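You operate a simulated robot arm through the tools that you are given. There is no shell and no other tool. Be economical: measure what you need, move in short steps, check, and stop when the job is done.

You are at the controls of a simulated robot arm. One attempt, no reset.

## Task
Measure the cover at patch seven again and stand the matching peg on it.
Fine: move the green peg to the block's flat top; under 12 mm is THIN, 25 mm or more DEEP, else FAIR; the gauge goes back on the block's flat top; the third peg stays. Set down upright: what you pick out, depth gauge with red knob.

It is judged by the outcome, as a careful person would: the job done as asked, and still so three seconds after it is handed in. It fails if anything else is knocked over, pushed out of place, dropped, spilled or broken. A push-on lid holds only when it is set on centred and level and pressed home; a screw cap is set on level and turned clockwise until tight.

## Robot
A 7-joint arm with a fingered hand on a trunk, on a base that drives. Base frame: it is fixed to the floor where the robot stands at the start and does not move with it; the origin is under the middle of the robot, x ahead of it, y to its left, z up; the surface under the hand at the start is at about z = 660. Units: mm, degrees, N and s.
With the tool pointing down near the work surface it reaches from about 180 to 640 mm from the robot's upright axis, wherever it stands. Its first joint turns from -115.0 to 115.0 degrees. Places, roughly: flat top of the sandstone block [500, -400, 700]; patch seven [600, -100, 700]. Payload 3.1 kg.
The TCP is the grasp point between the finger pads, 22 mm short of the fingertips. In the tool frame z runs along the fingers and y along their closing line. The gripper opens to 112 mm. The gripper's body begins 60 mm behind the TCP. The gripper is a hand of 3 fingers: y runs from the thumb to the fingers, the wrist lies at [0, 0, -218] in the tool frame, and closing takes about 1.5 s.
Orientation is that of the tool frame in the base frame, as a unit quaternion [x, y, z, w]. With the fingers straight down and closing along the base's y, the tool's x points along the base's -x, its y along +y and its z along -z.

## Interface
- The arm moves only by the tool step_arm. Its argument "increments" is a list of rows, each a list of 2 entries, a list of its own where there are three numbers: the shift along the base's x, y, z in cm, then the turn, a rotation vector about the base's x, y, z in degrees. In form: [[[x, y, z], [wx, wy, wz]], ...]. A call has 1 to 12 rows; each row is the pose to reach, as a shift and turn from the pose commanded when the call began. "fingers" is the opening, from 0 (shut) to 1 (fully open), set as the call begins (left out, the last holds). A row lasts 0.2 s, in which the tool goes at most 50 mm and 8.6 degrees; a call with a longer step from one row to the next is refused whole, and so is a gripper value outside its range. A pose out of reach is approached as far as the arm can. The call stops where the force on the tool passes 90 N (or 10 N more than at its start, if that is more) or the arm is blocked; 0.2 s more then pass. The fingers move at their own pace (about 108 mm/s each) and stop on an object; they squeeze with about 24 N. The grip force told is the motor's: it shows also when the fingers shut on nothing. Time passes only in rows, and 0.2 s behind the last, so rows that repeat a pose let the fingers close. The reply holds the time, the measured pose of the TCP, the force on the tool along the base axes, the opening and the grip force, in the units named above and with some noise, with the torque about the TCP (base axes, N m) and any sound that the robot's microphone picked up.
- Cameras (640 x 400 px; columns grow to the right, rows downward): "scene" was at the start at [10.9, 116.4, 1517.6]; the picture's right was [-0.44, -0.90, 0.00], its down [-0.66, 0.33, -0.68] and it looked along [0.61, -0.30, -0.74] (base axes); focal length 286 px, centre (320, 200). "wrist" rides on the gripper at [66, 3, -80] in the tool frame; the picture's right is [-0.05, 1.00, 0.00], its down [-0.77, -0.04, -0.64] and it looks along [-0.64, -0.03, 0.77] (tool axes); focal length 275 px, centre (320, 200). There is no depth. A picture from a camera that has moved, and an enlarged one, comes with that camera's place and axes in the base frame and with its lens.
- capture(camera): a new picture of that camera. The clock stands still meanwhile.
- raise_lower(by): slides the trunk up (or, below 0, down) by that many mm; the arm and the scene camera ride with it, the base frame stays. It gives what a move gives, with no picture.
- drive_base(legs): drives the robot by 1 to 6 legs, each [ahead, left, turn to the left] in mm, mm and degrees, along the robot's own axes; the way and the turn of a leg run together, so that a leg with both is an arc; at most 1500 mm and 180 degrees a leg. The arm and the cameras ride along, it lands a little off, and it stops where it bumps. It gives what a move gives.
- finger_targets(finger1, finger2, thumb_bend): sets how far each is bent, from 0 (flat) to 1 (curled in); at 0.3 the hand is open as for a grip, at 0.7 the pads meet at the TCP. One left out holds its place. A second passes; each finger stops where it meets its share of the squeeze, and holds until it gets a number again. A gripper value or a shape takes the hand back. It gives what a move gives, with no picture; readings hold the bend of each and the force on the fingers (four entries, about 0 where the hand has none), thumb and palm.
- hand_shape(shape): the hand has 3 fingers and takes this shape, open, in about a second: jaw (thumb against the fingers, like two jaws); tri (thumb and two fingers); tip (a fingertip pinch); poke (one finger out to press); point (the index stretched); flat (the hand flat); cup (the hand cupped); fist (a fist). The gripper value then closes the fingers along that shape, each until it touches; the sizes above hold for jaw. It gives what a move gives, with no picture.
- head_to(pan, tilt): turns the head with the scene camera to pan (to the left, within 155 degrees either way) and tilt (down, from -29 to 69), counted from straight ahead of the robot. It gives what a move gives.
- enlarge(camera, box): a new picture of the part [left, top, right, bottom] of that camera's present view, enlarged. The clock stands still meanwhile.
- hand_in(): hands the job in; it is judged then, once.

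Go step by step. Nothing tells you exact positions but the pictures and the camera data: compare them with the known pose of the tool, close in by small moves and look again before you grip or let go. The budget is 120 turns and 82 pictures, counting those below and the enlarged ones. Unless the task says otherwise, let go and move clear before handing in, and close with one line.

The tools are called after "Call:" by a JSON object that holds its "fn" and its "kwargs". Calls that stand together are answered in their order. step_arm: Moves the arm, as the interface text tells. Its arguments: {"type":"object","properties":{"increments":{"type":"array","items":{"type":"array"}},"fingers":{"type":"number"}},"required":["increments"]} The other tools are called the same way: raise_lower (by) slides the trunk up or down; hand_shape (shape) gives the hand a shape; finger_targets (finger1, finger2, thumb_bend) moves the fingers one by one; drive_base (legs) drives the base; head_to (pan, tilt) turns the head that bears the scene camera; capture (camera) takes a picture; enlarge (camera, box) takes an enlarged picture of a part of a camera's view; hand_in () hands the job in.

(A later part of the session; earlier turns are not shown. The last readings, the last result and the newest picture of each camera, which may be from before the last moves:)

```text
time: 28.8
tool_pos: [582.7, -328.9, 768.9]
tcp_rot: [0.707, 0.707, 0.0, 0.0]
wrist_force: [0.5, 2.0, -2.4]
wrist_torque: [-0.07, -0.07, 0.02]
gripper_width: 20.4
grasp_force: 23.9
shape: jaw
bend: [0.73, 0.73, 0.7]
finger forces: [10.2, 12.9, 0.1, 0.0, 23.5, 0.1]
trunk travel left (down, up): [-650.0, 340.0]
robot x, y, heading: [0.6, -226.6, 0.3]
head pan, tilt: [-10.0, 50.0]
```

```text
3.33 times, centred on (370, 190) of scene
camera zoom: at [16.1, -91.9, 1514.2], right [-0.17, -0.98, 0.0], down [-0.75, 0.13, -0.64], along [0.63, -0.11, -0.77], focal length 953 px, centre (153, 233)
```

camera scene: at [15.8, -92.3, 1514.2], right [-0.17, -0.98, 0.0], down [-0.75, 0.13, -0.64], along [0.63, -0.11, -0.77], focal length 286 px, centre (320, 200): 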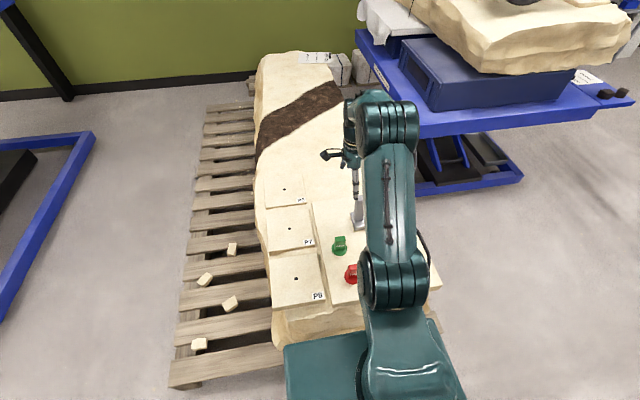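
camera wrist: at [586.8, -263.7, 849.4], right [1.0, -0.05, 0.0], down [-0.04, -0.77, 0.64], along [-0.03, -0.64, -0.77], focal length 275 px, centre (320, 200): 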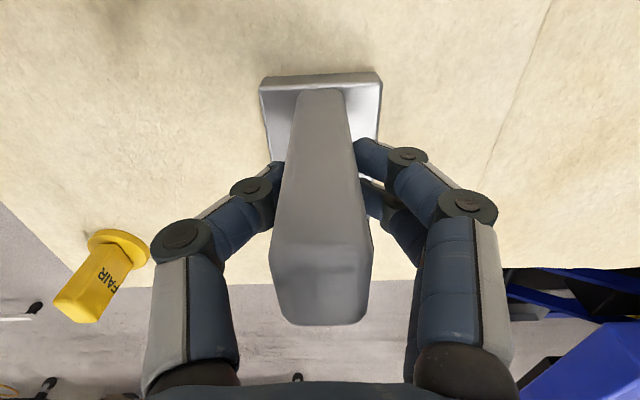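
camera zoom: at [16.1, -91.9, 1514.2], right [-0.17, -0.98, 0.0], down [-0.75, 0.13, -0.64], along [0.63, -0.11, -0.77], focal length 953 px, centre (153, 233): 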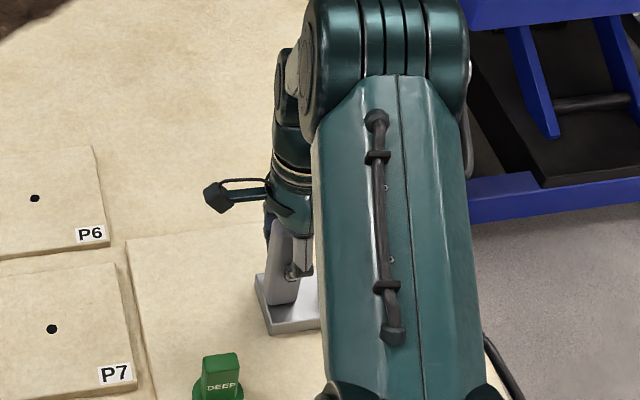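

It is flat again on the block. I open, rise, and turn the hand back.

Call:
{"fn": "step_arm", "kwargs": {"increments": [[[0, 0, 0], [0, 0, 0]], [[0, 0, 0], [0, 0, 0]], [[0, 0, 0], [0, 0, 0]], [[0, 0, 0], [0, 0, 0]], [[0, 0, 0], [0, 0, 0]], [[0, 0, 3], [0, 0, 0]], [[0, 0, 7], [0, 0, 0]], [[0, 0, 11], [0, 0, 0]], [[0, 0, 12], [0, 0, 0]]], "fingers": 1}}

Call:
{"fn": "step_arm", "kwargs": {"increments": [[[0, 0, 0], [0, 0, 8.2]], [[0, 0, 0], [0, 0, 16.4]], [[0, 0, 0], [0, 0, 24.6]], [[0, 0, 0], [0, 0, 32.8]], [[0, 0, 0], [0, 0, 41]], [[0, 0, 0], [0, 0, 49.2]], [[0, 0, 0], [0, 0, 57.4]], [[0, 0, 0], [0, 0, 65.6]], [[0, 0, 0], [0, 0, 73.8]], [[0, 0, 0], [0, 0, 82]], [[0, 0, 0], [0, 0, 90]], [[0, 0, 0], [0, 0, 90]]], "fingers": 0.5}}

Call:
{"fn": "capture", "kwargs": {"camera": "wrist"}}

```text
time: 30.8
tool_pos: [584.1, -329.8, 890.8]
tcp_rot: [0.707, 0.707, -0.001, 0.0]
wrist_force: [0.7, 0.4, -0.4]
wrist_torque: [-0.04, 0.0, 0.0]
gripper_width: 111.9
grasp_force: 0.1
shape: jaw
bend: [0.3, 0.3, 0.3]
finger forces: [0.0, 0.1, 0.0, 0.0, 0.0, 0.0]
trunk travel left (down, up): [-650.0, 340.0]
robot x, y, heading: [-0.1, -230.1, 0.1]
head pan, tilt: [-10.0, 50.0]
```

```text
time: 33.4
tool_pos: [582.6, -329.6, 888.7]
tcp_rot: [-0.001, 1.0, 0.0, 0.0]
wrist_force: [0.8, 0.5, 0.2]
wrist_torque: [0.01, 0.06, 0.01]
gripper_width: 56.6
grasp_force: 0.1
shape: jaw
bend: [0.72, 0.72, 0.7]
finger forces: [0.1, 0.0, 0.0, 0.1, 0.0, 0.1]
trunk travel left (down, up): [-650.0, 340.0]
robot x, y, heading: [-0.4, -230.6, 0.2]
head pan, tilt: [-10.0, 50.0]
```

```text
44 pictures are left
camera wrist: at [517.4, -327.1, 969.4], right [0.05, 1.0, 0.0], down [0.77, -0.03, 0.64], along [0.64, -0.03, -0.77], focal length 275 px, centre (320, 200)
```

wrist: 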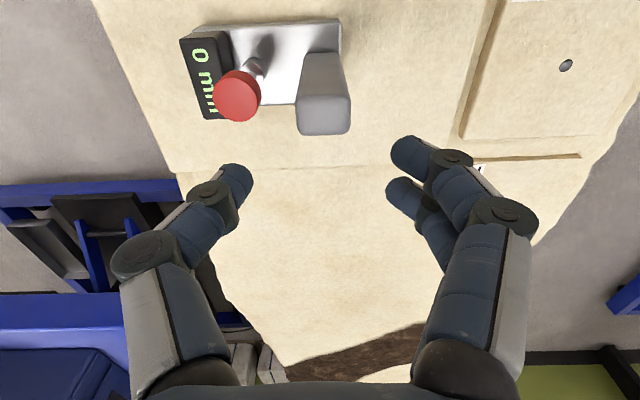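

Post top is at (585,−328), knob about 61 mm further −y. With a narrow opening the thumb fits between post and knob; I approach in stages.

Call:
{"fn": "step_arm", "kwargs": {"increments": [[[0.1, 0.3, -3], [0, 0, 0]], [[0.1, 0.3, -5.6], [0, 0, 0]], [[0.1, 0.3, -5.6], [0, 0, 0]], [[0.1, 0.3, -5.6], [0, 0, 0]]], "fingers": 0.39}}

Call:
{"fn": "capture", "kwargs": {"camera": "wrist"}}

```text
time: 34.4
tool_pos: [584.1, -326.9, 833.4]
tcp_rot: [0.0, 1.0, -0.001, -0.001]
wrist_force: [0.6, -0.5, 0.5]
wrist_torque: [0.01, 0.01, 0.02]
gripper_width: 43.8
grasp_force: 0.0
shape: jaw
bend: [0.73, 0.73, 0.7]
finger forces: [0.0, 0.0, 0.0, 0.0, 0.1, 0.0]
trunk travel left (down, up): [-650.0, 340.0]
robot x, y, heading: [3.7, -230.4, 0.1]
head pan, tilt: [-10.0, 50.0]
```

```text
43 pictures are left
camera wrist: at [518.0, -324.4, 913.5], right [0.05, 1.0, 0.0], down [0.77, -0.04, 0.64], along [0.63, -0.03, -0.77], focal length 275 px, centre (320, 200)
```

wrist: 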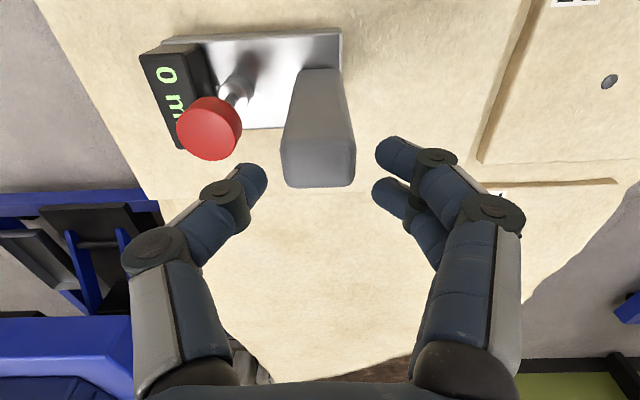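

Clearance on both sides looks adequate. I descend to z≈793 with a 2 mm shift away from the knob and close.

Call:
{"fn": "step_arm", "kwargs": {"increments": [[[0, 0.2, -1], [0, 0, 0]], [[0, 0.2, -2], [0, 0, 0]], [[0, 0.2, -3], [0, 0, 0]], [[0, 0.2, -4], [0, 0, 0]], [[0, 0.2, -4], [0, 0, 0]]]}}

Call:
{"fn": "capture", "kwargs": {"camera": "wrist"}}

```text
time: 35.6
tool_pos: [583.8, -324.1, 792.3]
tcp_rot: [0.0, 1.0, 0.001, 0.0]
wrist_force: [-0.1, 0.0, -0.6]
wrist_torque: [0.03, 0.0, -0.01]
gripper_width: 44.3
grasp_force: 0.1
shape: jaw
bend: [0.73, 0.73, 0.7]
finger forces: [0.0, 0.0, 0.0, 0.1, 0.0, 0.0]
trunk travel left (down, up): [-650.0, 340.0]
robot x, y, heading: [0.5, -227.4, -0.1]
head pan, tilt: [-10.0, 50.0]
```

```text
42 pictures are left
camera wrist: at [518.2, -321.9, 873.9], right [0.05, 1.0, 0.0], down [0.77, -0.04, 0.64], along [0.64, -0.03, -0.77], focal length 275 px, centre (320, 200)
```

wrist: 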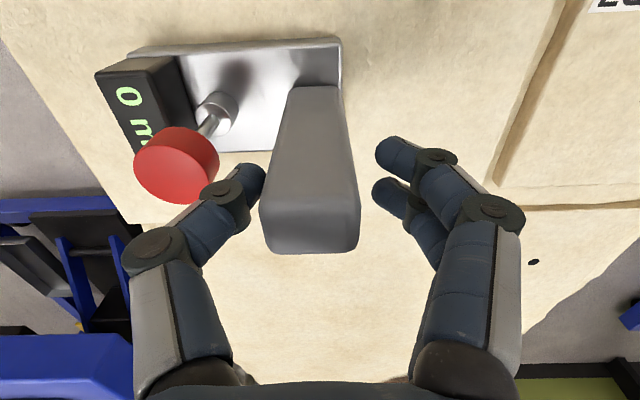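

No contact so far. I close while re-centring 3 mm toward the post.

Call:
{"fn": "step_arm", "kwargs": {"increments": [[[0, 0, 0], [0, 0, 0]], [[0, -0.3, 0], [0, 0, 0]], [[0, -0.35, 0], [0, 0, 0]], [[0, -0.35, 0], [0, 0, 0]], [[0, -0.35, 0], [0, 0, 0]], [[0, -0.35, 0], [0, 0, 0]], [[0, -0.35, 0], [0, 0, 0]], [[0, -0.35, 0], [0, 0, 0]]], "fingers": 0}}

Call:
{"fn": "step_arm", "kwargs": {"increments": [[[0, 0, 0.8], [0, 0, 0]], [[0, 0, 2], [0, 0, 0]], [[0, 0, 2], [0, 0, 0]]]}}

Call:
{"fn": "capture", "kwargs": {"camera": "wrist"}}

Call:
{"fn": "enlarge", "kwargs": {"camera": "scene", "box": [300, 130, 440, 250]}}

```text
time: 37.4
tool_pos: [584.1, -327.2, 793.5]
tcp_rot: [0.001, 1.0, 0.0, 0.001]
wrist_force: [0.2, 3.2, -0.1]
wrist_torque: [0.07, 0.02, -0.04]
gripper_width: 28.0
grasp_force: 23.9
shape: jaw
bend: [0.73, 0.73, 0.7]
finger forces: [12.3, 12.3, 0.0, 0.0, 20.8, 0.0]
trunk travel left (down, up): [-650.0, 340.0]
robot x, y, heading: [1.9, -232.8, 0.0]
head pan, tilt: [-10.0, 50.0]
```

```text
time: 38.2
tool_pos: [584.0, -327.7, 812.0]
tcp_rot: [0.001, 1.0, 0.0, -0.001]
wrist_force: [0.2, 0.0, -8.7]
wrist_torque: [0.4, 0.01, 0.04]
gripper_width: 27.8
grasp_force: 24.3
shape: jaw
bend: [0.74, 0.74, 0.7]
finger forces: [11.2, 11.3, 0.1, 0.1, 23.5, 0.0]
trunk travel left (down, up): [-650.0, 340.0]
robot x, y, heading: [0.5, -228.6, -0.1]
head pan, tilt: [-10.0, 50.0]
```

```text
41 pictures are left
camera wrist: at [519.0, -325.7, 892.6], right [0.05, 1.0, 0.0], down [0.77, -0.04, 0.63], along [0.63, -0.03, -0.77], focal length 275 px, centre (320, 200)
```

wrist: 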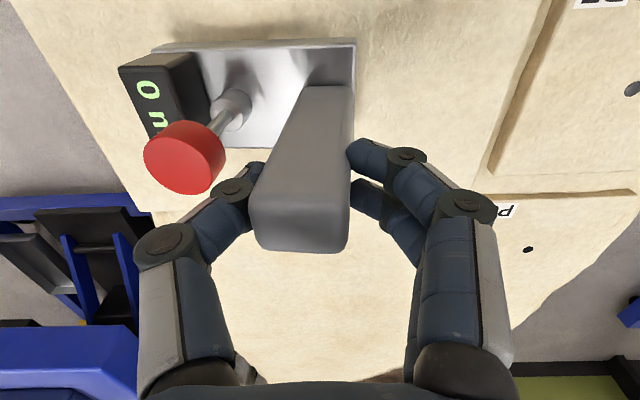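

```text
3.33 times, centred on (370, 190) of scene
camera zoom: at [17.7, -92.8, 1514.2], right [-0.17, -0.98, 0.0], down [-0.76, 0.13, -0.64], along [0.63, -0.11, -0.77], focal length 953 px, centre (153, 233)
```

zoom: 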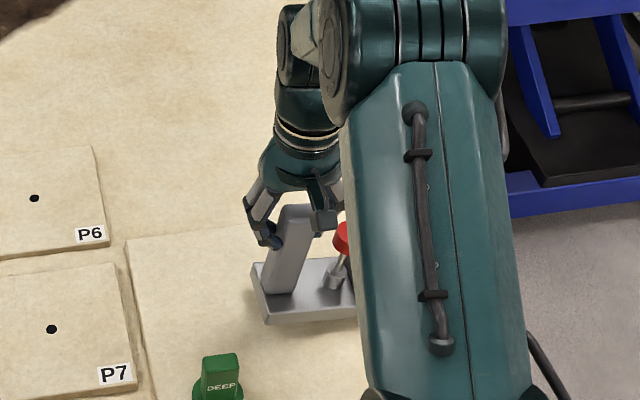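

Held with only a slight tilt. I lift further, counter-rotate 5°, and check it stays put.

Call:
{"fn": "step_arm", "kwargs": {"increments": [[[0, 0, 2], [-1, 0, 0]], [[0, 0, 4], [-2, 0, 0]], [[0, 0, 6], [-3.5, 0, 0]], [[0, 0, 7], [-5, 0, 0]], [[0, 0, 7], [-5, 0, 0]], [[0, 0, 7], [-5, 0, 0]]]}}

Call:
{"fn": "drive_base", "kwargs": {"legs": [[0, 90, 0]]}}

Call:
{"fn": "capture", "kwargs": {"camera": "wrist"}}

Call:
{"fn": "capture", "kwargs": {"camera": "scene"}}

```text
time: 39.6
tool_pos: [584.7, -328.5, 881.7]
tcp_rot: [0.0, 0.999, -0.044, -0.001]
wrist_force: [0.7, -0.3, -9.0]
wrist_torque: [0.42, -0.01, 0.0]
gripper_width: 27.7
grasp_force: 24.5
shape: jaw
bend: [0.74, 0.74, 0.7]
finger forces: [11.5, 11.8, 0.0, 0.1, 23.5, 0.1]
trunk travel left (down, up): [-650.0, 340.0]
robot x, y, heading: [-2.7, -234.2, -0.1]
head pan, tilt: [-10.0, 50.0]
```

```text
time: 40.7
tool_pos: [584.6, -237.6, 882.0]
tcp_rot: [0.0, 0.999, -0.044, -0.001]
wrist_force: [0.2, 1.1, -8.7]
wrist_torque: [0.41, 0.0, 0.0]
gripper_width: 27.4
grasp_force: 24.1
shape: jaw
bend: [0.74, 0.74, 0.7]
finger forces: [11.7, 11.8, 0.1, 0.0, 23.8, 0.0]
trunk travel left (down, up): [-650.0, 340.0]
robot x, y, heading: [0.0, -138.5, 0.0]
head pan, tilt: [-10.0, 50.0]
```

```text
39 pictures are left
camera wrist: at [519.4, -227.9, 962.7], right [0.05, 0.99, -0.09], down [0.77, 0.02, 0.64], along [0.63, -0.1, -0.77], focal length 275 px, centre (320, 200)
```

wrist: 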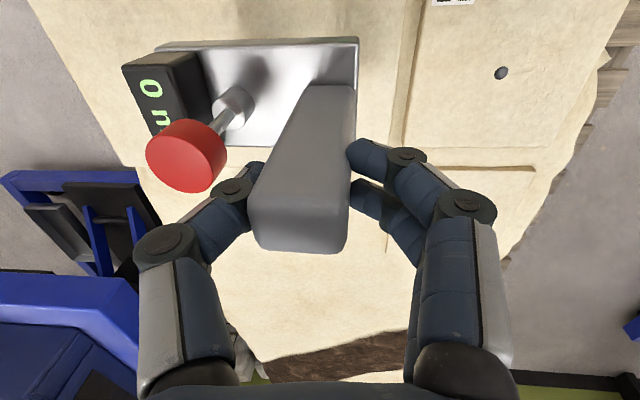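

```text
38 pictures are left
camera scene: at [17.3, -1.5, 1514.0], right [-0.17, -0.98, 0.0], down [-0.76, 0.13, -0.64], along [0.63, -0.11, -0.77], focal length 286 px, centre (320, 200)
```

scene: 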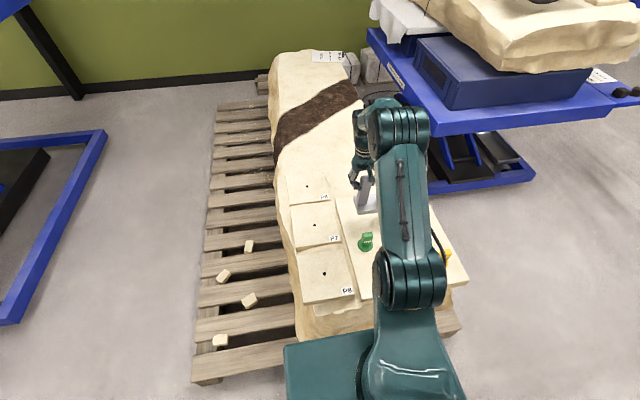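

The gauge is carried stably. I zoom in from the scene camera to judge its level.

Call:
{"fn": "enlarge", "kwargs": {"camera": "scene", "box": [320, 150, 400, 230]}}

Call:
{"fn": "step_arm", "kwargs": {"increments": [[[0.5, 4.5, 0], [0, 0, 0]], [[1, 9, 0], [0, 0, 0]], [[1.3, 13.5, 0], [0, 0, 0]], [[1.6, 18, 0], [0, 0, 0]], [[1.6, 21.3, 0], [0, 0, 0]], [[1.6, 21.3, 0], [0, 0, 0]]]}}

Call:
{"fn": "capture", "kwargs": {"camera": "wrist"}}

Call:
{"fn": "enlarge", "kwargs": {"camera": "scene", "box": [260, 150, 400, 270]}}

```text
5.00 times, centred on (360, 190) of scene
camera zoom: at [17.3, -1.5, 1514.0], right [-0.17, -0.98, 0.0], down [-0.76, 0.13, -0.64], along [0.63, -0.11, -0.77], focal length 1429 px, centre (120, 250)
```

zoom: 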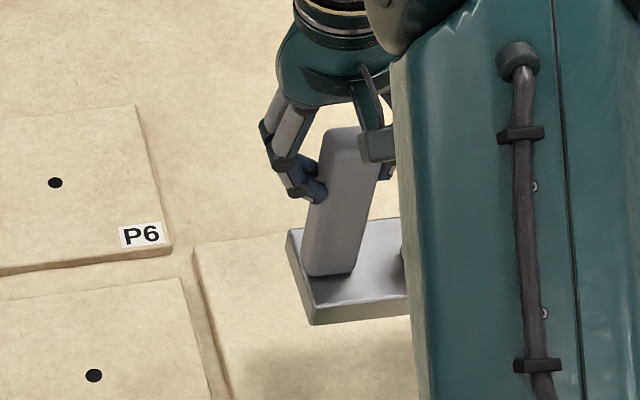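

```text
time: 42.1
tool_pos: [602.0, -24.8, 883.1]
tcp_rot: [0.001, 0.999, -0.044, -0.001]
wrist_force: [0.0, 0.1, -9.5]
wrist_torque: [0.42, 0.02, 0.01]
gripper_width: 27.6
grasp_force: 24.3
shape: jaw
bend: [0.74, 0.74, 0.7]
finger forces: [11.6, 11.6, 0.0, 0.0, 23.9, 0.0]
trunk travel left (down, up): [-650.0, 340.0]
robot x, y, heading: [0.8, -142.3, 0.0]
head pan, tilt: [-10.0, 50.0]
```

```text
36 pictures are left
camera wrist: at [535.8, -15.4, 962.8], right [0.05, 1.0, -0.09], down [0.77, 0.02, 0.64], along [0.63, -0.1, -0.77], focal length 275 px, centre (320, 200)
```

wrist: 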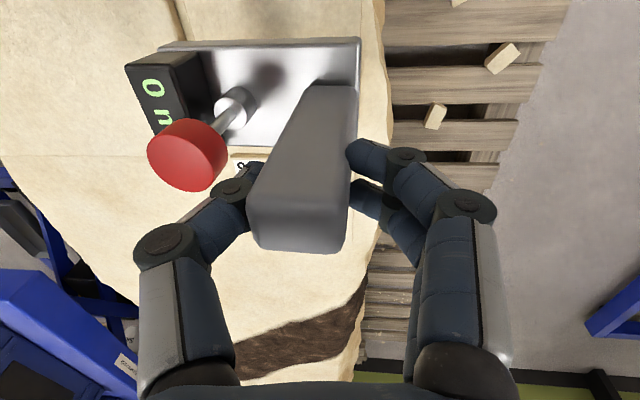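

```text
3.33 times, centred on (330, 210) of scene
camera zoom: at [17.4, -3.0, 1514.2], right [-0.17, -0.98, 0.0], down [-0.76, 0.13, -0.64], along [0.63, -0.11, -0.77], focal length 953 px, centre (287, 167)
```

zoom: 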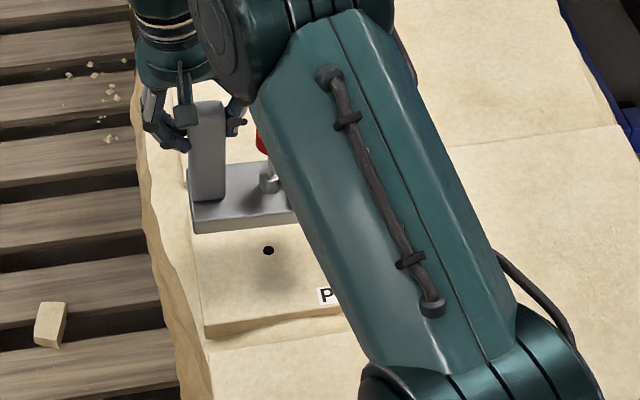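

About 3° of tilt remains. I correct it and lower to ~20 mm above the patch.

Call:
{"fn": "step_arm", "kwargs": {"increments": [[[0, 0, -2], [-1, 0, 0]], [[0, 0, -4], [-2, 0, 0]], [[0, 0, -5.5], [-3, 0, 0]], [[0, 0, -6.5], [-3, 0, 0]], [[0, 0, -6.5], [-3, 0, 0]]]}}

Call:
{"fn": "enlarge", "kwargs": {"camera": "scene", "box": [260, 150, 360, 250]}}

Call:
{"fn": "capture", "kwargs": {"camera": "wrist"}}

```text
time: 43.3
tool_pos: [600.5, -23.9, 816.7]
tcp_rot: [0.0, 0.998, -0.07, -0.002]
wrist_force: [0.3, -0.9, -9.3]
wrist_torque: [0.44, 0.0, -0.01]
gripper_width: 27.7
grasp_force: 24.8
shape: jaw
bend: [0.74, 0.74, 0.7]
finger forces: [11.9, 11.9, 0.0, 0.0, 24.0, 0.1]
trunk travel left (down, up): [-650.0, 340.0]
robot x, y, heading: [-1.5, -143.3, 0.1]
head pan, tilt: [-10.0, 50.0]
```

```text
4.00 times, centred on (310, 200) of scene
camera zoom: at [17.2, -2.1, 1514.1], right [-0.17, -0.98, 0.0], down [-0.76, 0.13, -0.64], along [0.63, -0.11, -0.77], focal length 1144 px, centre (360, 200)
```

zoom: 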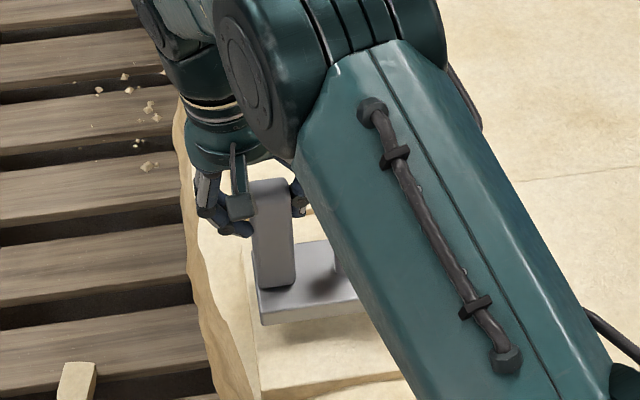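

```text
33 pictures are left
camera wrist: at [535.6, -11.1, 896.2], right [0.05, 0.99, -0.14], down [0.77, 0.05, 0.63], along [0.63, -0.14, -0.76], focal length 275 px, centre (320, 200)
```

wrist: 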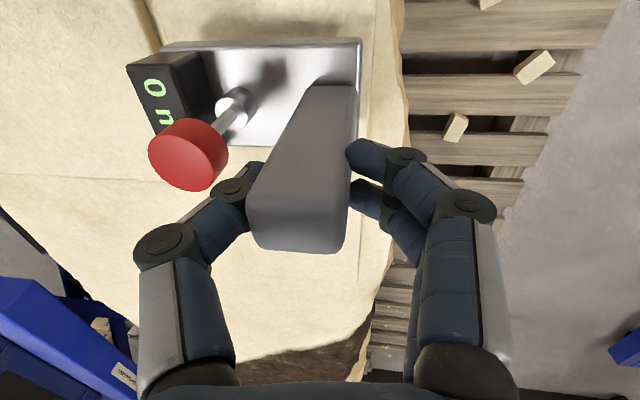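

By my image measure the plunger is about (598,−93), while the hole is at (600,−85.5). I shift 8 mm in +y and lower to ~6 mm above, then re-check.

Call:
{"fn": "step_arm", "kwargs": {"increments": [[[0.2, 0.8, 0], [-1, 0, 0]], [[0.2, 0.8, -0.8], [-1, 0, 0]], [[0.2, 0.8, -1.2], [-1, 0, 0]], [[0.2, 0.8, -1.2], [-1, 0, 0]]]}}

Call:
{"fn": "enlarge", "kwargs": {"camera": "wrist", "box": [100, 20, 400, 260]}}

Call:
{"fn": "enlarge", "kwargs": {"camera": "scene", "box": [270, 170, 350, 250]}}

```text
time: 44.3
tool_pos: [602.7, -16.8, 805.2]
tcp_rot: [0.0, 0.997, -0.079, 0.0]
wrist_force: [-0.1, -0.2, -8.5]
wrist_torque: [0.46, 0.0, 0.03]
gripper_width: 28.0
grasp_force: 23.9
shape: jaw
bend: [0.74, 0.74, 0.7]
finger forces: [11.9, 12.1, 0.1, 0.0, 24.0, 0.0]
trunk travel left (down, up): [-650.0, 340.0]
robot x, y, heading: [-1.4, -139.3, -0.2]
head pan, tilt: [-10.0, 50.0]
```

```text
1.67 times, centred on (250, 140) of wrist
camera zoom: at [537.3, -2.2, 884.2], right [0.05, 0.99, -0.16], down [0.77, 0.06, 0.63], along [0.63, -0.15, -0.76], focal length 459 px, centre (437, 300)
```

zoom: 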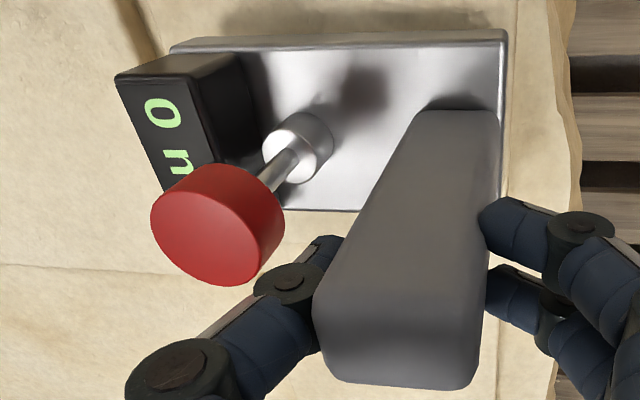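

```text
5.00 times, centred on (310, 210) of scene
camera zoom: at [17.3, -2.3, 1514.1], right [-0.17, -0.98, 0.0], down [-0.76, 0.13, -0.64], along [0.63, -0.11, -0.77], focal length 1429 px, centre (370, 150)
```

zoom: 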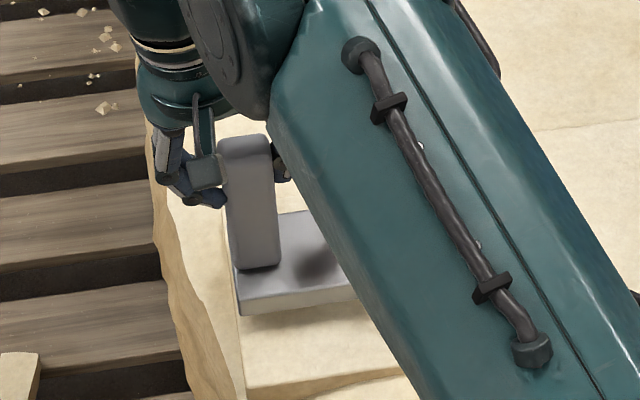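

The plunger is now within ~1.5 mm of the hole. I lower to contact.

Call:
{"fn": "step_arm", "kwargs": {"increments": [[[-0.1, 0.1, -0.4], [0, 0, 0]], [[-0.1, 0.1, -0.7], [0, 0, 0]], [[-0.1, 0.1, -0.9], [0, 0, 0]], [[-0.1, 0.1, -1.1], [0, 0, 0]], [[-0.1, 0.1, -1.1], [0, 0, 0]]]}}

Call:
{"fn": "enlarge", "kwargs": {"camera": "scene", "box": [270, 170, 350, 250]}}

```text
time: 45.5
tool_pos: [602.3, -15.8, 794.1]
tcp_rot: [-0.001, 0.997, -0.079, -0.001]
wrist_force: [0.5, -0.5, -9.3]
wrist_torque: [0.49, 0.0, 0.01]
gripper_width: 27.6
grasp_force: 23.9
shape: jaw
bend: [0.74, 0.74, 0.7]
finger forces: [12.0, 12.1, 0.0, 0.0, 24.0, 0.0]
trunk travel left (down, up): [-650.0, 340.0]
robot x, y, heading: [-1.4, -140.4, 0.3]
head pan, tilt: [-10.0, 50.0]
```

```text
5.00 times, centred on (310, 210) of scene
camera zoom: at [17.4, -2.1, 1514.1], right [-0.17, -0.98, 0.0], down [-0.76, 0.13, -0.64], along [0.63, -0.11, -0.77], focal length 1429 px, centre (370, 150)
```

zoom: 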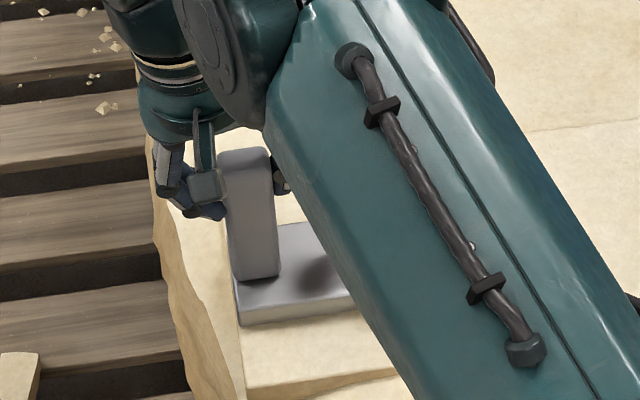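

Still not touching. I continue in small steps until contact.

Call:
{"fn": "step_arm", "kwargs": {"increments": [[[0, 0, -0.2], [0, 0, 0]], [[0, 0, -0.4], [0, 0, 0]], [[0, 0, -0.6], [0, 0, 0]], [[0, 0, -0.6], [0, 0, 0]]]}}

```text
time: 46.5
tool_pos: [600.9, -15.7, 791.4]
tcp_rot: [0.0, 0.997, -0.077, 0.002]
wrist_force: [3.9, -0.7, 15.3]
wrist_torque: [0.21, -0.02, 0.03]
gripper_width: 29.4
grasp_force: 23.6
shape: jaw
bend: [0.75, 0.75, 0.7]
finger forces: [13.2, 13.0, 0.0, 0.1, 27.2, 0.0]
trunk travel left (down, up): [-650.0, 340.0]
robot x, y, heading: [0.4, -140.1, -0.3]
head pan, tilt: [-10.0, 50.0]
```

Contact made. I ease off 2 mm and open the fingers partly.

Call:
{"fn": "step_arm", "kwargs": {"increments": [[[0, 0, 0.2], [0, 0, 0]], [[0, 0, 0.2], [0, 0, 0]]]}}

Call:
{"fn": "step_arm", "kwargs": {"increments": [[[0, 0, 0], [0, 0, 0]], [[0, 0, 0], [0, 0, 0]], [[0, 0, 0], [0, 0, 0]], [[0, 0, 0], [0, 0, 0]]], "fingers": 0.4}}

Call:
{"fn": "capture", "kwargs": {"camera": "wrist"}}

```text
time: 47.1
tool_pos: [599.6, -15.6, 790.9]
tcp_rot: [0.0, 0.997, -0.079, 0.001]
wrist_force: [4.3, 0.5, 10.2]
wrist_torque: [0.23, -0.07, 0.02]
gripper_width: 29.6
grasp_force: 24.0
shape: jaw
bend: [0.75, 0.75, 0.7]
finger forces: [13.7, 13.4, 0.0, 0.1, 26.3, 0.1]
trunk travel left (down, up): [-650.0, 340.0]
robot x, y, heading: [-1.2, -142.8, -0.0]
head pan, tilt: [-10.0, 50.0]
```

```text
time: 48.1
tool_pos: [600.8, -16.5, 790.3]
tcp_rot: [0.0, 0.997, -0.079, 0.001]
wrist_force: [-0.3, -0.1, 0.5]
wrist_torque: [-0.01, 0.02, 0.02]
gripper_width: 44.7
grasp_force: 0.0
shape: jaw
bend: [0.73, 0.73, 0.7]
finger forces: [0.0, 0.1, 0.0, 0.0, 0.0, 0.0]
trunk travel left (down, up): [-650.0, 340.0]
robot x, y, heading: [2.9, -143.1, 0.1]
head pan, tilt: [-10.0, 50.0]
```

```text
29 pictures are left
camera wrist: at [535.0, -1.2, 869.8], right [0.05, 0.99, -0.16], down [0.77, 0.06, 0.63], along [0.63, -0.15, -0.76], focal length 275 px, centre (320, 200)
```

wrist: 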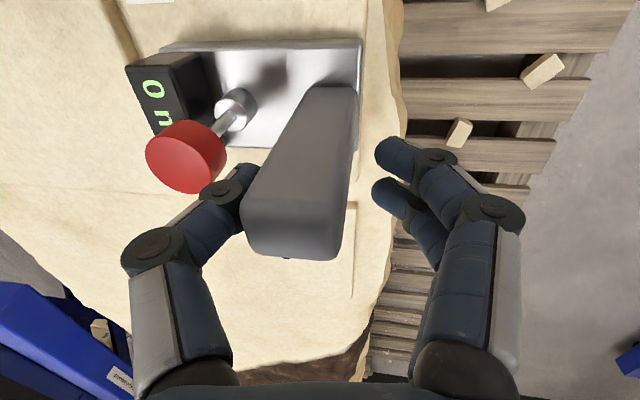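

Released; I rise slowly, watching force.

Call:
{"fn": "step_arm", "kwargs": {"increments": [[[0, 0, 0.7], [0, 0, 0]], [[0, 0, 1.4], [0, 0, 0]], [[0, 0, 2.1], [0, 0, 0]], [[0, 0, 3], [0, 0, 0]], [[0, 0, 4], [0, 0, 0]], [[0, 0, 5.5], [0, 0, 0]], [[0, -1, 7.5], [2, 0, 0]], [[0, -3, 9.5], [4, 0, 0]], [[0, -5, 9.5], [6, 0, 0]], [[0, -7, 9.5], [9, 0, 0]], [[0, -7, 9.5], [9, 0, 0]]]}}

Call:
{"fn": "capture", "kwargs": {"camera": "wrist"}}

```text
time: 50.5
tool_pos: [601.5, -85.9, 886.3]
tcp_rot: [0.0, 1.0, 0.001, 0.0]
wrist_force: [0.9, 0.0, -0.4]
wrist_torque: [0.01, 0.02, 0.0]
gripper_width: 44.5
grasp_force: 0.0
shape: jaw
bend: [0.73, 0.73, 0.7]
finger forces: [0.0, 0.0, 0.0, 0.0, 0.0, 0.0]
trunk travel left (down, up): [-650.0, 340.0]
robot x, y, heading: [-0.3, -141.5, 0.1]
head pan, tilt: [-10.0, 50.0]
```

```text
28 pictures are left
camera wrist: at [535.2, -83.6, 966.9], right [0.05, 1.0, 0.0], down [0.77, -0.04, 0.64], along [0.63, -0.03, -0.77], focal length 275 px, centre (320, 200)
```

wrist: 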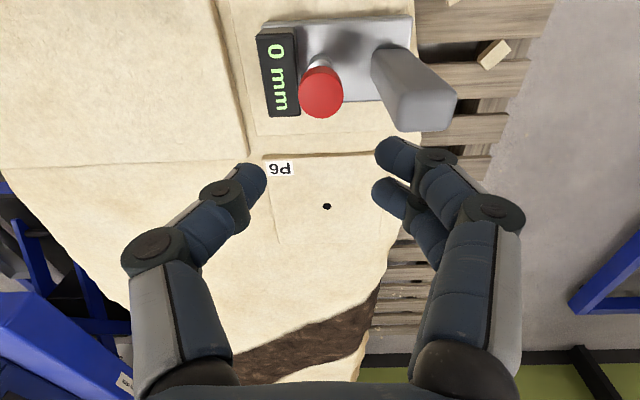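

The gauge stands on P7 with the knob over the hole position. I close the fingers and come above the knob.

Call:
{"fn": "step_arm", "kwargs": {"increments": [[[0, 0, 0], [0, 0, 0]], [[0, 0, 0], [0, 0, 0]], [[0, 0, -2], [0, 0, 0]], [[0, 0, -4], [0, 0, 0]], [[0, 0, -6], [0, 0, 0]], [[0, 0, -6], [0, 0, 0]]], "fingers": 0}}

Call:
{"fn": "capture", "kwargs": {"camera": "wrist"}}

```text
time: 51.9
tool_pos: [601.4, -85.4, 825.2]
tcp_rot: [0.0, 1.0, 0.0, 0.0]
wrist_force: [0.1, 0.4, -0.4]
wrist_torque: [0.02, 0.01, 0.01]
gripper_width: 0.0
grasp_force: 24.2
shape: jaw
bend: [0.67, 0.67, 0.74]
finger forces: [0.0, 0.0, 0.0, 0.0, 0.0, 0.1]
trunk travel left (down, up): [-650.0, 340.0]
robot x, y, heading: [0.1, -140.1, 0.3]
head pan, tilt: [-10.0, 50.0]
```

```text
27 pictures are left
camera wrist: at [535.1, -83.5, 906.0], right [0.05, 1.0, 0.0], down [0.77, -0.04, 0.64], along [0.64, -0.03, -0.77], focal length 275 px, centre (320, 200)
```

wrist: 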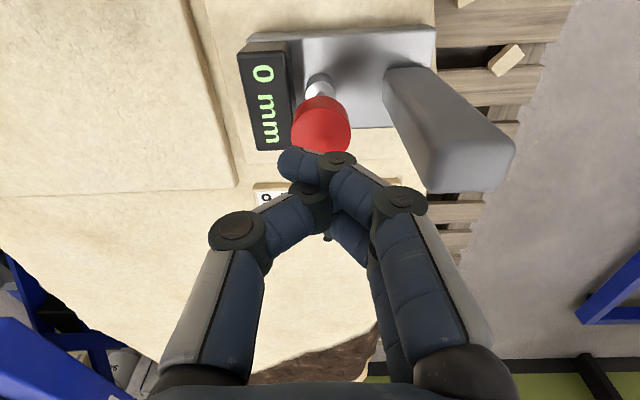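

The fingers' spread could hit the post during a deep press, so I rise and rotate +90° so the hand's narrow side faces the post and the camera sits on the display side.

Call:
{"fn": "step_arm", "kwargs": {"increments": [[[0, 0, 4], [0, 0, 0]], [[0, 0, 6], [0, 0, 8.5]], [[0, 0, 6], [0, 0, 17]], [[0, 0, 6], [0, 0, 25.5]], [[0, 0, 6], [0, 0, 34]], [[0, 0, 6], [0, 0, 42.5]], [[0, 0, 6], [0, 0, 51]], [[0, 0, 6], [0, 0, 59.5]], [[0, 0, 6], [0, 0, 68]], [[0, 0, 6], [0, 0, 76.5]], [[0, 0, 6], [0, 0, 85]], [[0, 0, 6], [0, 0, 90]]]}}

Call:
{"fn": "capture", "kwargs": {"camera": "wrist"}}

```text
time: 54.5
tool_pos: [600.2, -86.1, 886.0]
tcp_rot: [0.708, -0.707, 0.0, 0.0]
wrist_force: [-0.1, -0.5, -0.2]
wrist_torque: [-0.02, 0.01, -0.03]
gripper_width: 0.0
grasp_force: 24.1
shape: jaw
bend: [0.67, 0.67, 0.74]
finger forces: [0.0, 0.0, 0.0, 0.0, 0.0, 0.0]
trunk travel left (down, up): [-650.0, 340.0]
robot x, y, heading: [-1.5, -141.4, 0.2]
head pan, tilt: [-10.0, 50.0]
```

```text
26 pictures are left
camera wrist: at [598.7, -152.9, 966.8], right [-1.0, 0.04, 0.0], down [0.03, 0.77, 0.64], along [0.03, 0.64, -0.77], focal length 275 px, centre (320, 200)
```

wrist: 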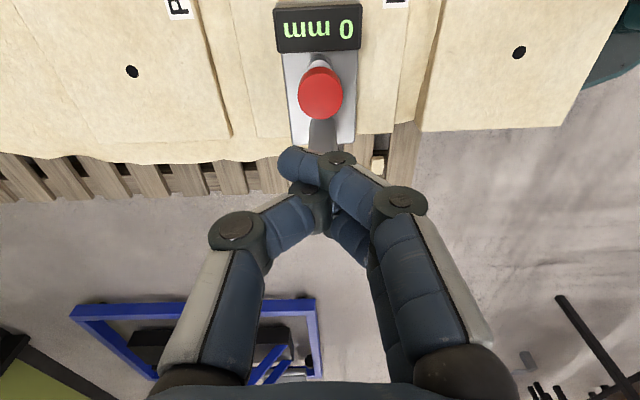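

Display reads "0 mm" and is fully visible. I descend onto the knob.

Call:
{"fn": "step_arm", "kwargs": {"increments": [[[0.1, -0.1, -3], [0, 0, 0]], [[0.1, -0.1, -6], [0, 0, 0]], [[0.1, -0.1, -7.6], [0, 0, 0]], [[0.1, -0.1, -7.6], [0, 0, 0]]]}}

Call:
{"fn": "capture", "kwargs": {"camera": "wrist"}}

```text
time: 55.5
tool_pos: [601.6, -86.7, 809.2]
tcp_rot: [-0.707, 0.707, 0.0, 0.0]
wrist_force: [-0.1, -0.7, 0.4]
wrist_torque: [0.04, 0.03, -0.02]
gripper_width: 0.0
grasp_force: 24.4
shape: jaw
bend: [0.67, 0.67, 0.74]
finger forces: [0.0, 0.0, 0.0, 0.0, 0.0, 0.1]
trunk travel left (down, up): [-650.0, 340.0]
robot x, y, heading: [-1.0, -140.3, 0.3]
head pan, tilt: [-10.0, 50.0]
```

```text
25 pictures are left
camera wrist: at [599.7, -152.7, 890.0], right [-1.0, 0.05, 0.0], down [0.04, 0.77, 0.64], along [0.03, 0.64, -0.77], focal length 275 px, centre (320, 200)
```

wrist: 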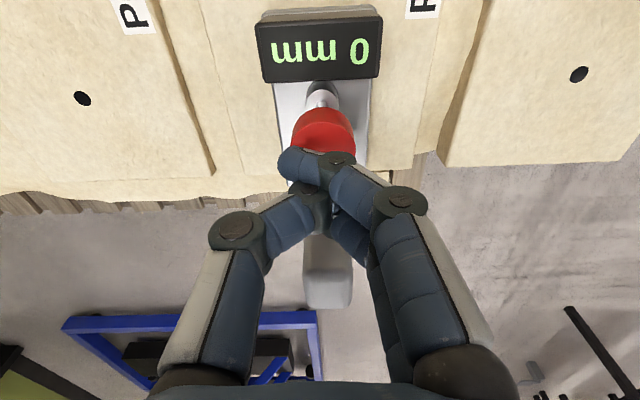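

Aligned above the knob. I press down in 4 mm steps.

Call:
{"fn": "step_arm", "kwargs": {"increments": [[[0, 0, -0.4], [0, 0, 0]], [[0, 0, -0.8], [0, 0, 0]], [[0, 0, -1.2], [0, 0, 0]], [[0, 0, -1.6], [0, 0, 0]], [[0, 0, -1.6], [0, 0, 0]]]}}

Call:
{"fn": "capture", "kwargs": {"camera": "wrist"}}

```text
time: 56.7
tool_pos: [602.1, -85.1, 793.8]
tcp_rot: [0.707, -0.707, 0.0, 0.0]
wrist_force: [0.1, 0.3, 1.0]
wrist_torque: [0.0, 0.0, -0.03]
gripper_width: 0.0
grasp_force: 23.9
shape: jaw
bend: [0.67, 0.67, 0.74]
finger forces: [0.0, 0.1, 0.1, 0.1, 0.0, 0.0]
trunk travel left (down, up): [-650.0, 340.0]
robot x, y, heading: [-0.4, -140.8, 0.1]
head pan, tilt: [-10.0, 50.0]
```

```text
24 pictures are left
camera wrist: at [599.4, -153.3, 874.6], right [-1.0, 0.05, 0.0], down [0.04, 0.77, 0.64], along [0.03, 0.64, -0.77], focal length 275 px, centre (320, 200)
```

wrist: 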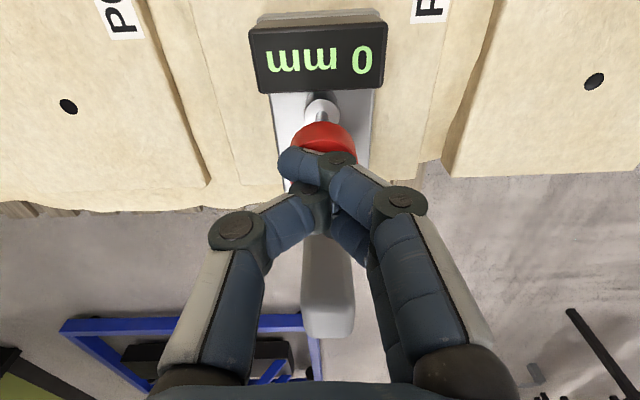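

Not in contact yet; continuing down.

Call:
{"fn": "step_arm", "kwargs": {"increments": [[[0, 0, -0.4], [0, 0, 0]], [[0, 0, -0.8], [0, 0, 0]], [[0, 0, -1.2], [0, 0, 0]], [[0, 0, -1.6], [0, 0, 0]], [[0, 0, -1.6], [0, 0, 0]]]}}

Call:
{"fn": "capture", "kwargs": {"camera": "wrist"}}

```text
time: 57.9
tool_pos: [604.1, -87.1, 780.4]
tcp_rot: [-0.707, 0.707, -0.002, 0.001]
wrist_force: [2.9, 0.6, 21.5]
wrist_torque: [0.07, -0.01, 0.0]
gripper_width: 0.1
grasp_force: 23.7
shape: jaw
bend: [0.69, 0.69, 0.76]
finger forces: [0.0, 0.1, 0.0, 0.0, 30.0, 0.1]
trunk travel left (down, up): [-650.0, 340.0]
robot x, y, heading: [-1.9, -143.4, 0.0]
head pan, tilt: [-10.0, 50.0]
```

```text
23 pictures are left
camera wrist: at [598.7, -153.5, 860.9], right [-1.0, 0.05, -0.01], down [0.03, 0.77, 0.64], along [0.03, 0.64, -0.77], focal length 275 px, centre (320, 200)
```

wrist: 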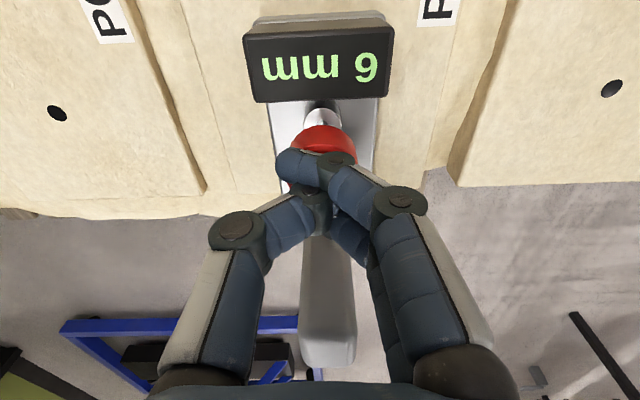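

The display now shows a small number with 21 N; I press further to see whether it is a spring or the bottom.

Call:
{"fn": "step_arm", "kwargs": {"increments": [[[0, 0, -0.3], [0, 0, 0]], [[0, 0, -0.6], [0, 0, 0]], [[0, 0, -0.6], [0, 0, 0]]]}}

Call:
{"fn": "enlarge", "kwargs": {"camera": "wrist", "box": [200, 0, 440, 180]}}

```text
time: 58.7
tool_pos: [596.0, -87.2, 774.2]
tcp_rot: [-0.707, 0.707, -0.001, 0.001]
wrist_force: [-10.4, 1.2, 33.3]
wrist_torque: [0.05, -0.28, 0.02]
gripper_width: 0.3
grasp_force: 23.9
shape: jaw
bend: [0.72, 0.72, 0.78]
finger forces: [16.2, 16.2, 0.0, 0.1, 20.1, 0.0]
trunk travel left (down, up): [-650.0, 340.0]
robot x, y, heading: [-1.4, -140.5, 0.1]
head pan, tilt: [-10.0, 50.0]
```

```text
2.22 times, centred on (320, 90) of wrist
camera zoom: at [594.1, -153.5, 855.4], right [-1.0, 0.05, 0.0], down [0.03, 0.77, 0.64], along [0.03, 0.63, -0.77], focal length 612 px, centre (320, 444)
```

zoom: 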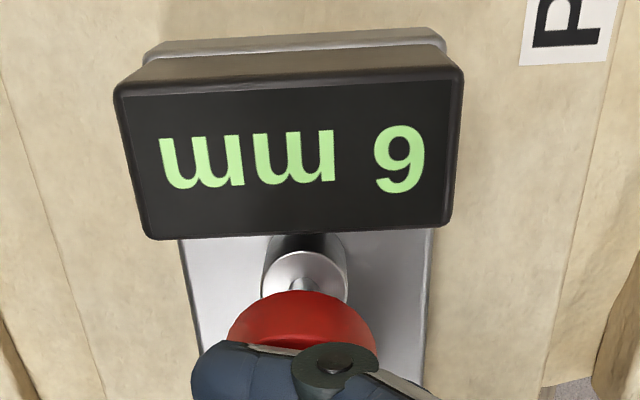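

Reading stays constant (6 or 9, either way under 12) while force rises, so the plunger is at the bottom. I ease off and see what the display does.

Call:
{"fn": "step_arm", "kwargs": {"increments": [[[0, 0, 1], [0, 0, 0]], [[0, 0, 2], [0, 0, 0]], [[0, 0, 4], [0, 0, 0]], [[0, 0, 6], [0, 0, 0]], [[0, 0, 6], [0, 0, 0]]]}}

Call:
{"fn": "enlarge", "kwargs": {"camera": "wrist", "box": [240, 0, 400, 160]}}

```text
time: 59.9
tool_pos: [602.6, -86.3, 833.0]
tcp_rot: [0.707, -0.707, 0.0, 0.0]
wrist_force: [-0.3, -0.8, 0.3]
wrist_torque: [0.01, -0.03, 0.01]
gripper_width: 0.0
grasp_force: 24.1
shape: jaw
bend: [0.68, 0.68, 0.76]
finger forces: [0.0, 0.0, 0.0, 0.1, 0.0, 0.0]
trunk travel left (down, up): [-650.0, 340.0]
robot x, y, heading: [1.6, -143.2, 0.2]
head pan, tilt: [-10.0, 50.0]
```

```text
2.50 times, centred on (320, 80) of wrist
camera zoom: at [599.4, -153.8, 912.9], right [-1.0, 0.05, 0.0], down [0.04, 0.77, 0.64], along [0.03, 0.63, -0.77], focal length 688 px, centre (320, 500)
```

zoom: 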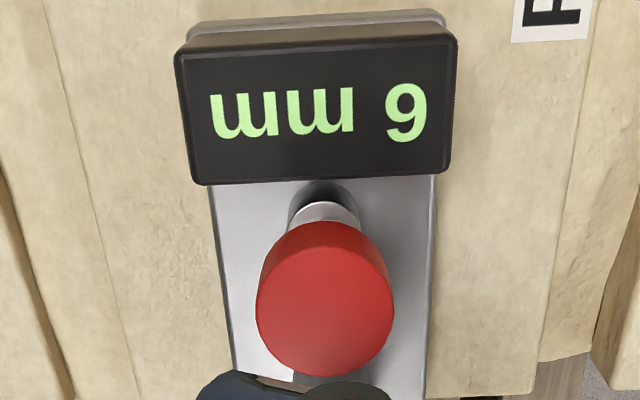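

The reading holds: 6 mm, THIN – so the red peg belongs on P7. I rise, turn back, and move over the gauge post.

Call:
{"fn": "step_arm", "kwargs": {"increments": [[[0, 0, 4], [0, 0, 0]], [[0, 1, 6], [0, 0, -8.5]], [[0, 2, 6], [0, 0, -17]], [[0, 3, 6], [0, 0, -25.5]], [[0, 4, 6], [0, 0, -34]], [[0, 5, 6], [0, 0, -42.5]], [[0, 5.6, 6], [0, 0, -51]], [[0, 6.1, 6], [0, 0, -59.5]], [[0, 6.1, 6], [0, 0, -68]], [[0, 6.1, 6], [0, 0, -76.5]], [[0, 6.1, 6], [0, 0, -85]], [[0, 6.1, 6], [0, 0, -90]]], "fingers": 0.39}}

Call:
{"fn": "step_arm", "kwargs": {"increments": [[[0, 0, -2.5], [0, 0, 0]], [[0, 0, -5], [0, 0, 0]], [[0, 0, -5], [0, 0, 0]]]}}

Call:
{"fn": "capture", "kwargs": {"camera": "wrist"}}

```text
time: 62.5
tool_pos: [601.6, -26.1, 892.3]
tcp_rot: [0.002, 1.0, 0.0, 0.0]
wrist_force: [-0.2, -0.4, 0.4]
wrist_torque: [0.01, -0.02, 0.01]
gripper_width: 43.1
grasp_force: 0.1
shape: jaw
bend: [0.73, 0.73, 0.7]
finger forces: [0.0, 0.0, 0.1, 0.0, 0.0, 0.1]
trunk travel left (down, up): [-650.0, 340.0]
robot x, y, heading: [4.7, -139.3, -0.2]
head pan, tilt: [-10.0, 50.0]
```

```text
time: 63.3
tool_pos: [602.5, -24.1, 841.9]
tcp_rot: [0.0, 1.0, 0.0, 0.001]
wrist_force: [0.3, -0.1, -0.9]
wrist_torque: [-0.03, 0.03, 0.0]
gripper_width: 43.2
grasp_force: 0.0
shape: jaw
bend: [0.73, 0.73, 0.7]
finger forces: [0.0, 0.1, 0.0, 0.0, 0.1, 0.1]
trunk travel left (down, up): [-650.0, 340.0]
robot x, y, heading: [-5.9, -144.6, -0.0]
head pan, tilt: [-10.0, 50.0]
```

```text
20 pictures are left
camera wrist: at [536.7, -22.5, 922.7], right [0.05, 1.0, 0.0], down [0.77, -0.04, 0.64], along [0.64, -0.03, -0.77], focal length 275 px, centre (320, 200)
```

wrist: 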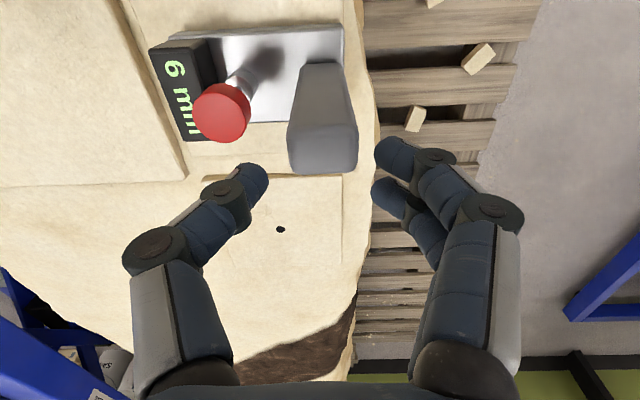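

Confirmed "6 mm". The post is centred below; I descend and grip as before.

Call:
{"fn": "step_arm", "kwargs": {"increments": [[[0, 0.2, -1.5], [0, 0, 0]], [[0, 0.2, -3], [0, 0, 0]], [[0, 0.2, -4], [0, 0, 0]], [[0, 0.2, -5.2], [0, 0, 0]], [[0, 0.2, -5.2], [0, 0, 0]]]}}

Call:
{"fn": "step_arm", "kwargs": {"increments": [[[0, 0, 0], [0, 0, 0]], [[0, 0, 0], [0, 0, 0]], [[0, 0, 0], [0, 0, 0]], [[0, 0, 0], [0, 0, 0]], [[0, 0, 0], [0, 0, 0]], [[0, 0, 0], [0, 0, 0]], [[0, 0, 0], [0, 0, 0]]], "fingers": 0}}

Call:
{"fn": "capture", "kwargs": {"camera": "wrist"}}

```text
time: 64.5
tool_pos: [603.4, -24.0, 790.6]
tcp_rot: [-0.001, 1.0, 0.0, 0.0]
wrist_force: [0.6, -0.8, -0.3]
wrist_torque: [0.0, -0.04, -0.02]
gripper_width: 43.5
grasp_force: 0.0
shape: jaw
bend: [0.73, 0.73, 0.7]
finger forces: [0.0, 0.1, 0.0, 0.0, 0.0, 0.0]
trunk travel left (down, up): [-650.0, 340.0]
robot x, y, heading: [0.3, -143.9, -0.1]
head pan, tilt: [-10.0, 50.0]
```

```text
time: 66.1
tool_pos: [602.5, -24.0, 790.6]
tcp_rot: [0.0, 1.0, 0.0, -0.001]
wrist_force: [-0.5, 0.3, -0.3]
wrist_torque: [0.03, -0.02, 0.01]
gripper_width: 28.3
grasp_force: 23.6
shape: jaw
bend: [0.73, 0.73, 0.7]
finger forces: [10.8, 10.8, 0.1, 0.0, 21.5, 0.0]
trunk travel left (down, up): [-650.0, 340.0]
robot x, y, heading: [0.5, -134.6, -0.0]
head pan, tilt: [-10.0, 50.0]
```

```text
19 pictures are left
camera wrist: at [537.1, -21.6, 871.2], right [0.05, 1.0, 0.0], down [0.77, -0.04, 0.64], along [0.63, -0.03, -0.77], focal length 275 px, centre (320, 200)
```

wrist: 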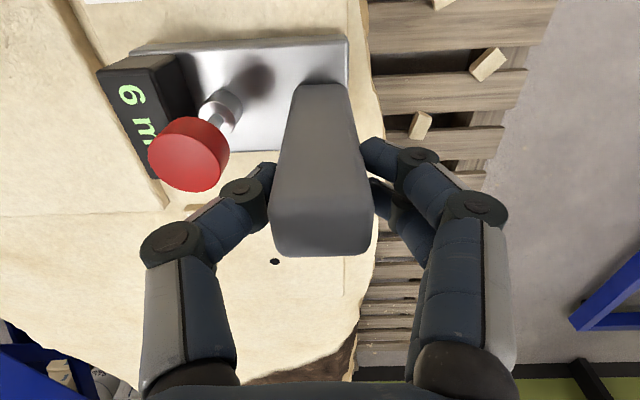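

Gripped well centred. I lift, counter-tilt 8°, and carry it back toward its old place.

Call:
{"fn": "step_arm", "kwargs": {"increments": [[[0, 0, 1], [0, 0, 0]], [[0, 0, 2.5], [-1, 0, 0]], [[0, 0, 4.5], [-3, 0, 0]], [[0, 0, 6.5], [-5, 0, 0]], [[0, 0, 8.5], [-7, 0, 0]], [[0, 0, 9], [-8.5, 0, 0]], [[0, 0, 9], [-8.5, 0, 0]]]}}

Call:
{"fn": "step_arm", "kwargs": {"increments": [[[0, -3, 0], [0, 0, 0]], [[-0.2, -6, 0], [0, 0, 0]], [[-0.5, -9, 0], [0, 0, 0]], [[-0.8, -12, 0], [0, 0, 0]], [[-1, -15, 0], [0, 0, 0]], [[-1.2, -18, 0], [0, 0, 0]], [[-1.5, -21, 0], [0, 0, 0]], [[-1.8, -24, 0], [0, 0, 0]], [[-1.8, -27, 0], [0, 0, 0]], [[-1.8, -29.5, 0], [0, 0, 0]], [[-1.8, -29.5, 0], [0, 0, 0]]]}}

Call:
{"fn": "capture", "kwargs": {"camera": "wrist"}}

Call:
{"fn": "enlarge", "kwargs": {"camera": "scene", "box": [280, 120, 480, 280]}}

```text
time: 67.7
tool_pos: [602.8, -24.2, 879.8]
tcp_rot: [0.0, 0.997, -0.075, -0.001]
wrist_force: [0.5, 0.5, -9.5]
wrist_torque: [0.43, 0.02, -0.03]
gripper_width: 27.3
grasp_force: 24.3
shape: jaw
bend: [0.74, 0.74, 0.7]
finger forces: [11.4, 11.7, 0.1, 0.0, 23.1, 0.0]
trunk travel left (down, up): [-650.0, 340.0]
robot x, y, heading: [-2.2, -139.6, 0.0]
head pan, tilt: [-10.0, 50.0]
```

```text
time: 70.1
tool_pos: [584.5, -320.0, 879.8]
tcp_rot: [0.0, 0.997, -0.073, -0.001]
wrist_force: [-0.3, 0.1, -9.4]
wrist_torque: [0.44, -0.02, 0.02]
gripper_width: 27.4
grasp_force: 23.7
shape: jaw
bend: [0.75, 0.75, 0.7]
finger forces: [11.8, 12.0, 0.0, 0.0, 23.8, 0.1]
trunk travel left (down, up): [-650.0, 340.0]
robot x, y, heading: [0.6, -141.4, -0.1]
head pan, tilt: [-10.0, 50.0]
```

```text
18 pictures are left
camera wrist: at [519.1, -305.8, 958.9], right [0.05, 0.99, -0.15], down [0.77, 0.06, 0.63], along [0.63, -0.14, -0.76], focal length 275 px, centre (320, 200)
```

wrist: 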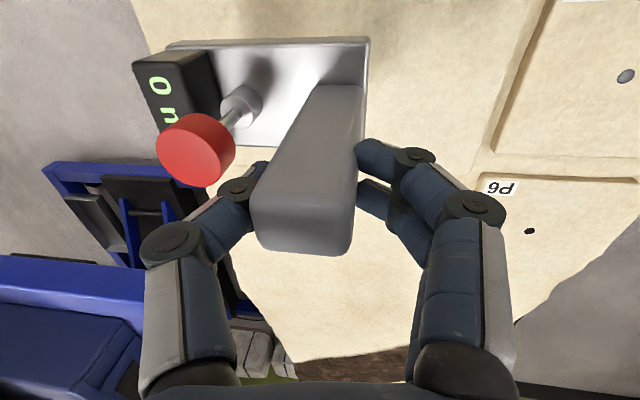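

```text
2.50 times, centred on (380, 200) of scene
camera zoom: at [17.4, -2.5, 1514.2], right [-0.17, -0.98, 0.0], down [-0.76, 0.13, -0.64], along [0.63, -0.11, -0.77], focal length 715 px, centre (170, 200)
```

zoom: 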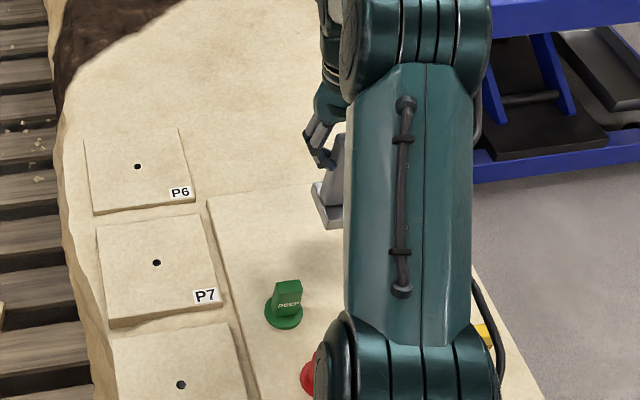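

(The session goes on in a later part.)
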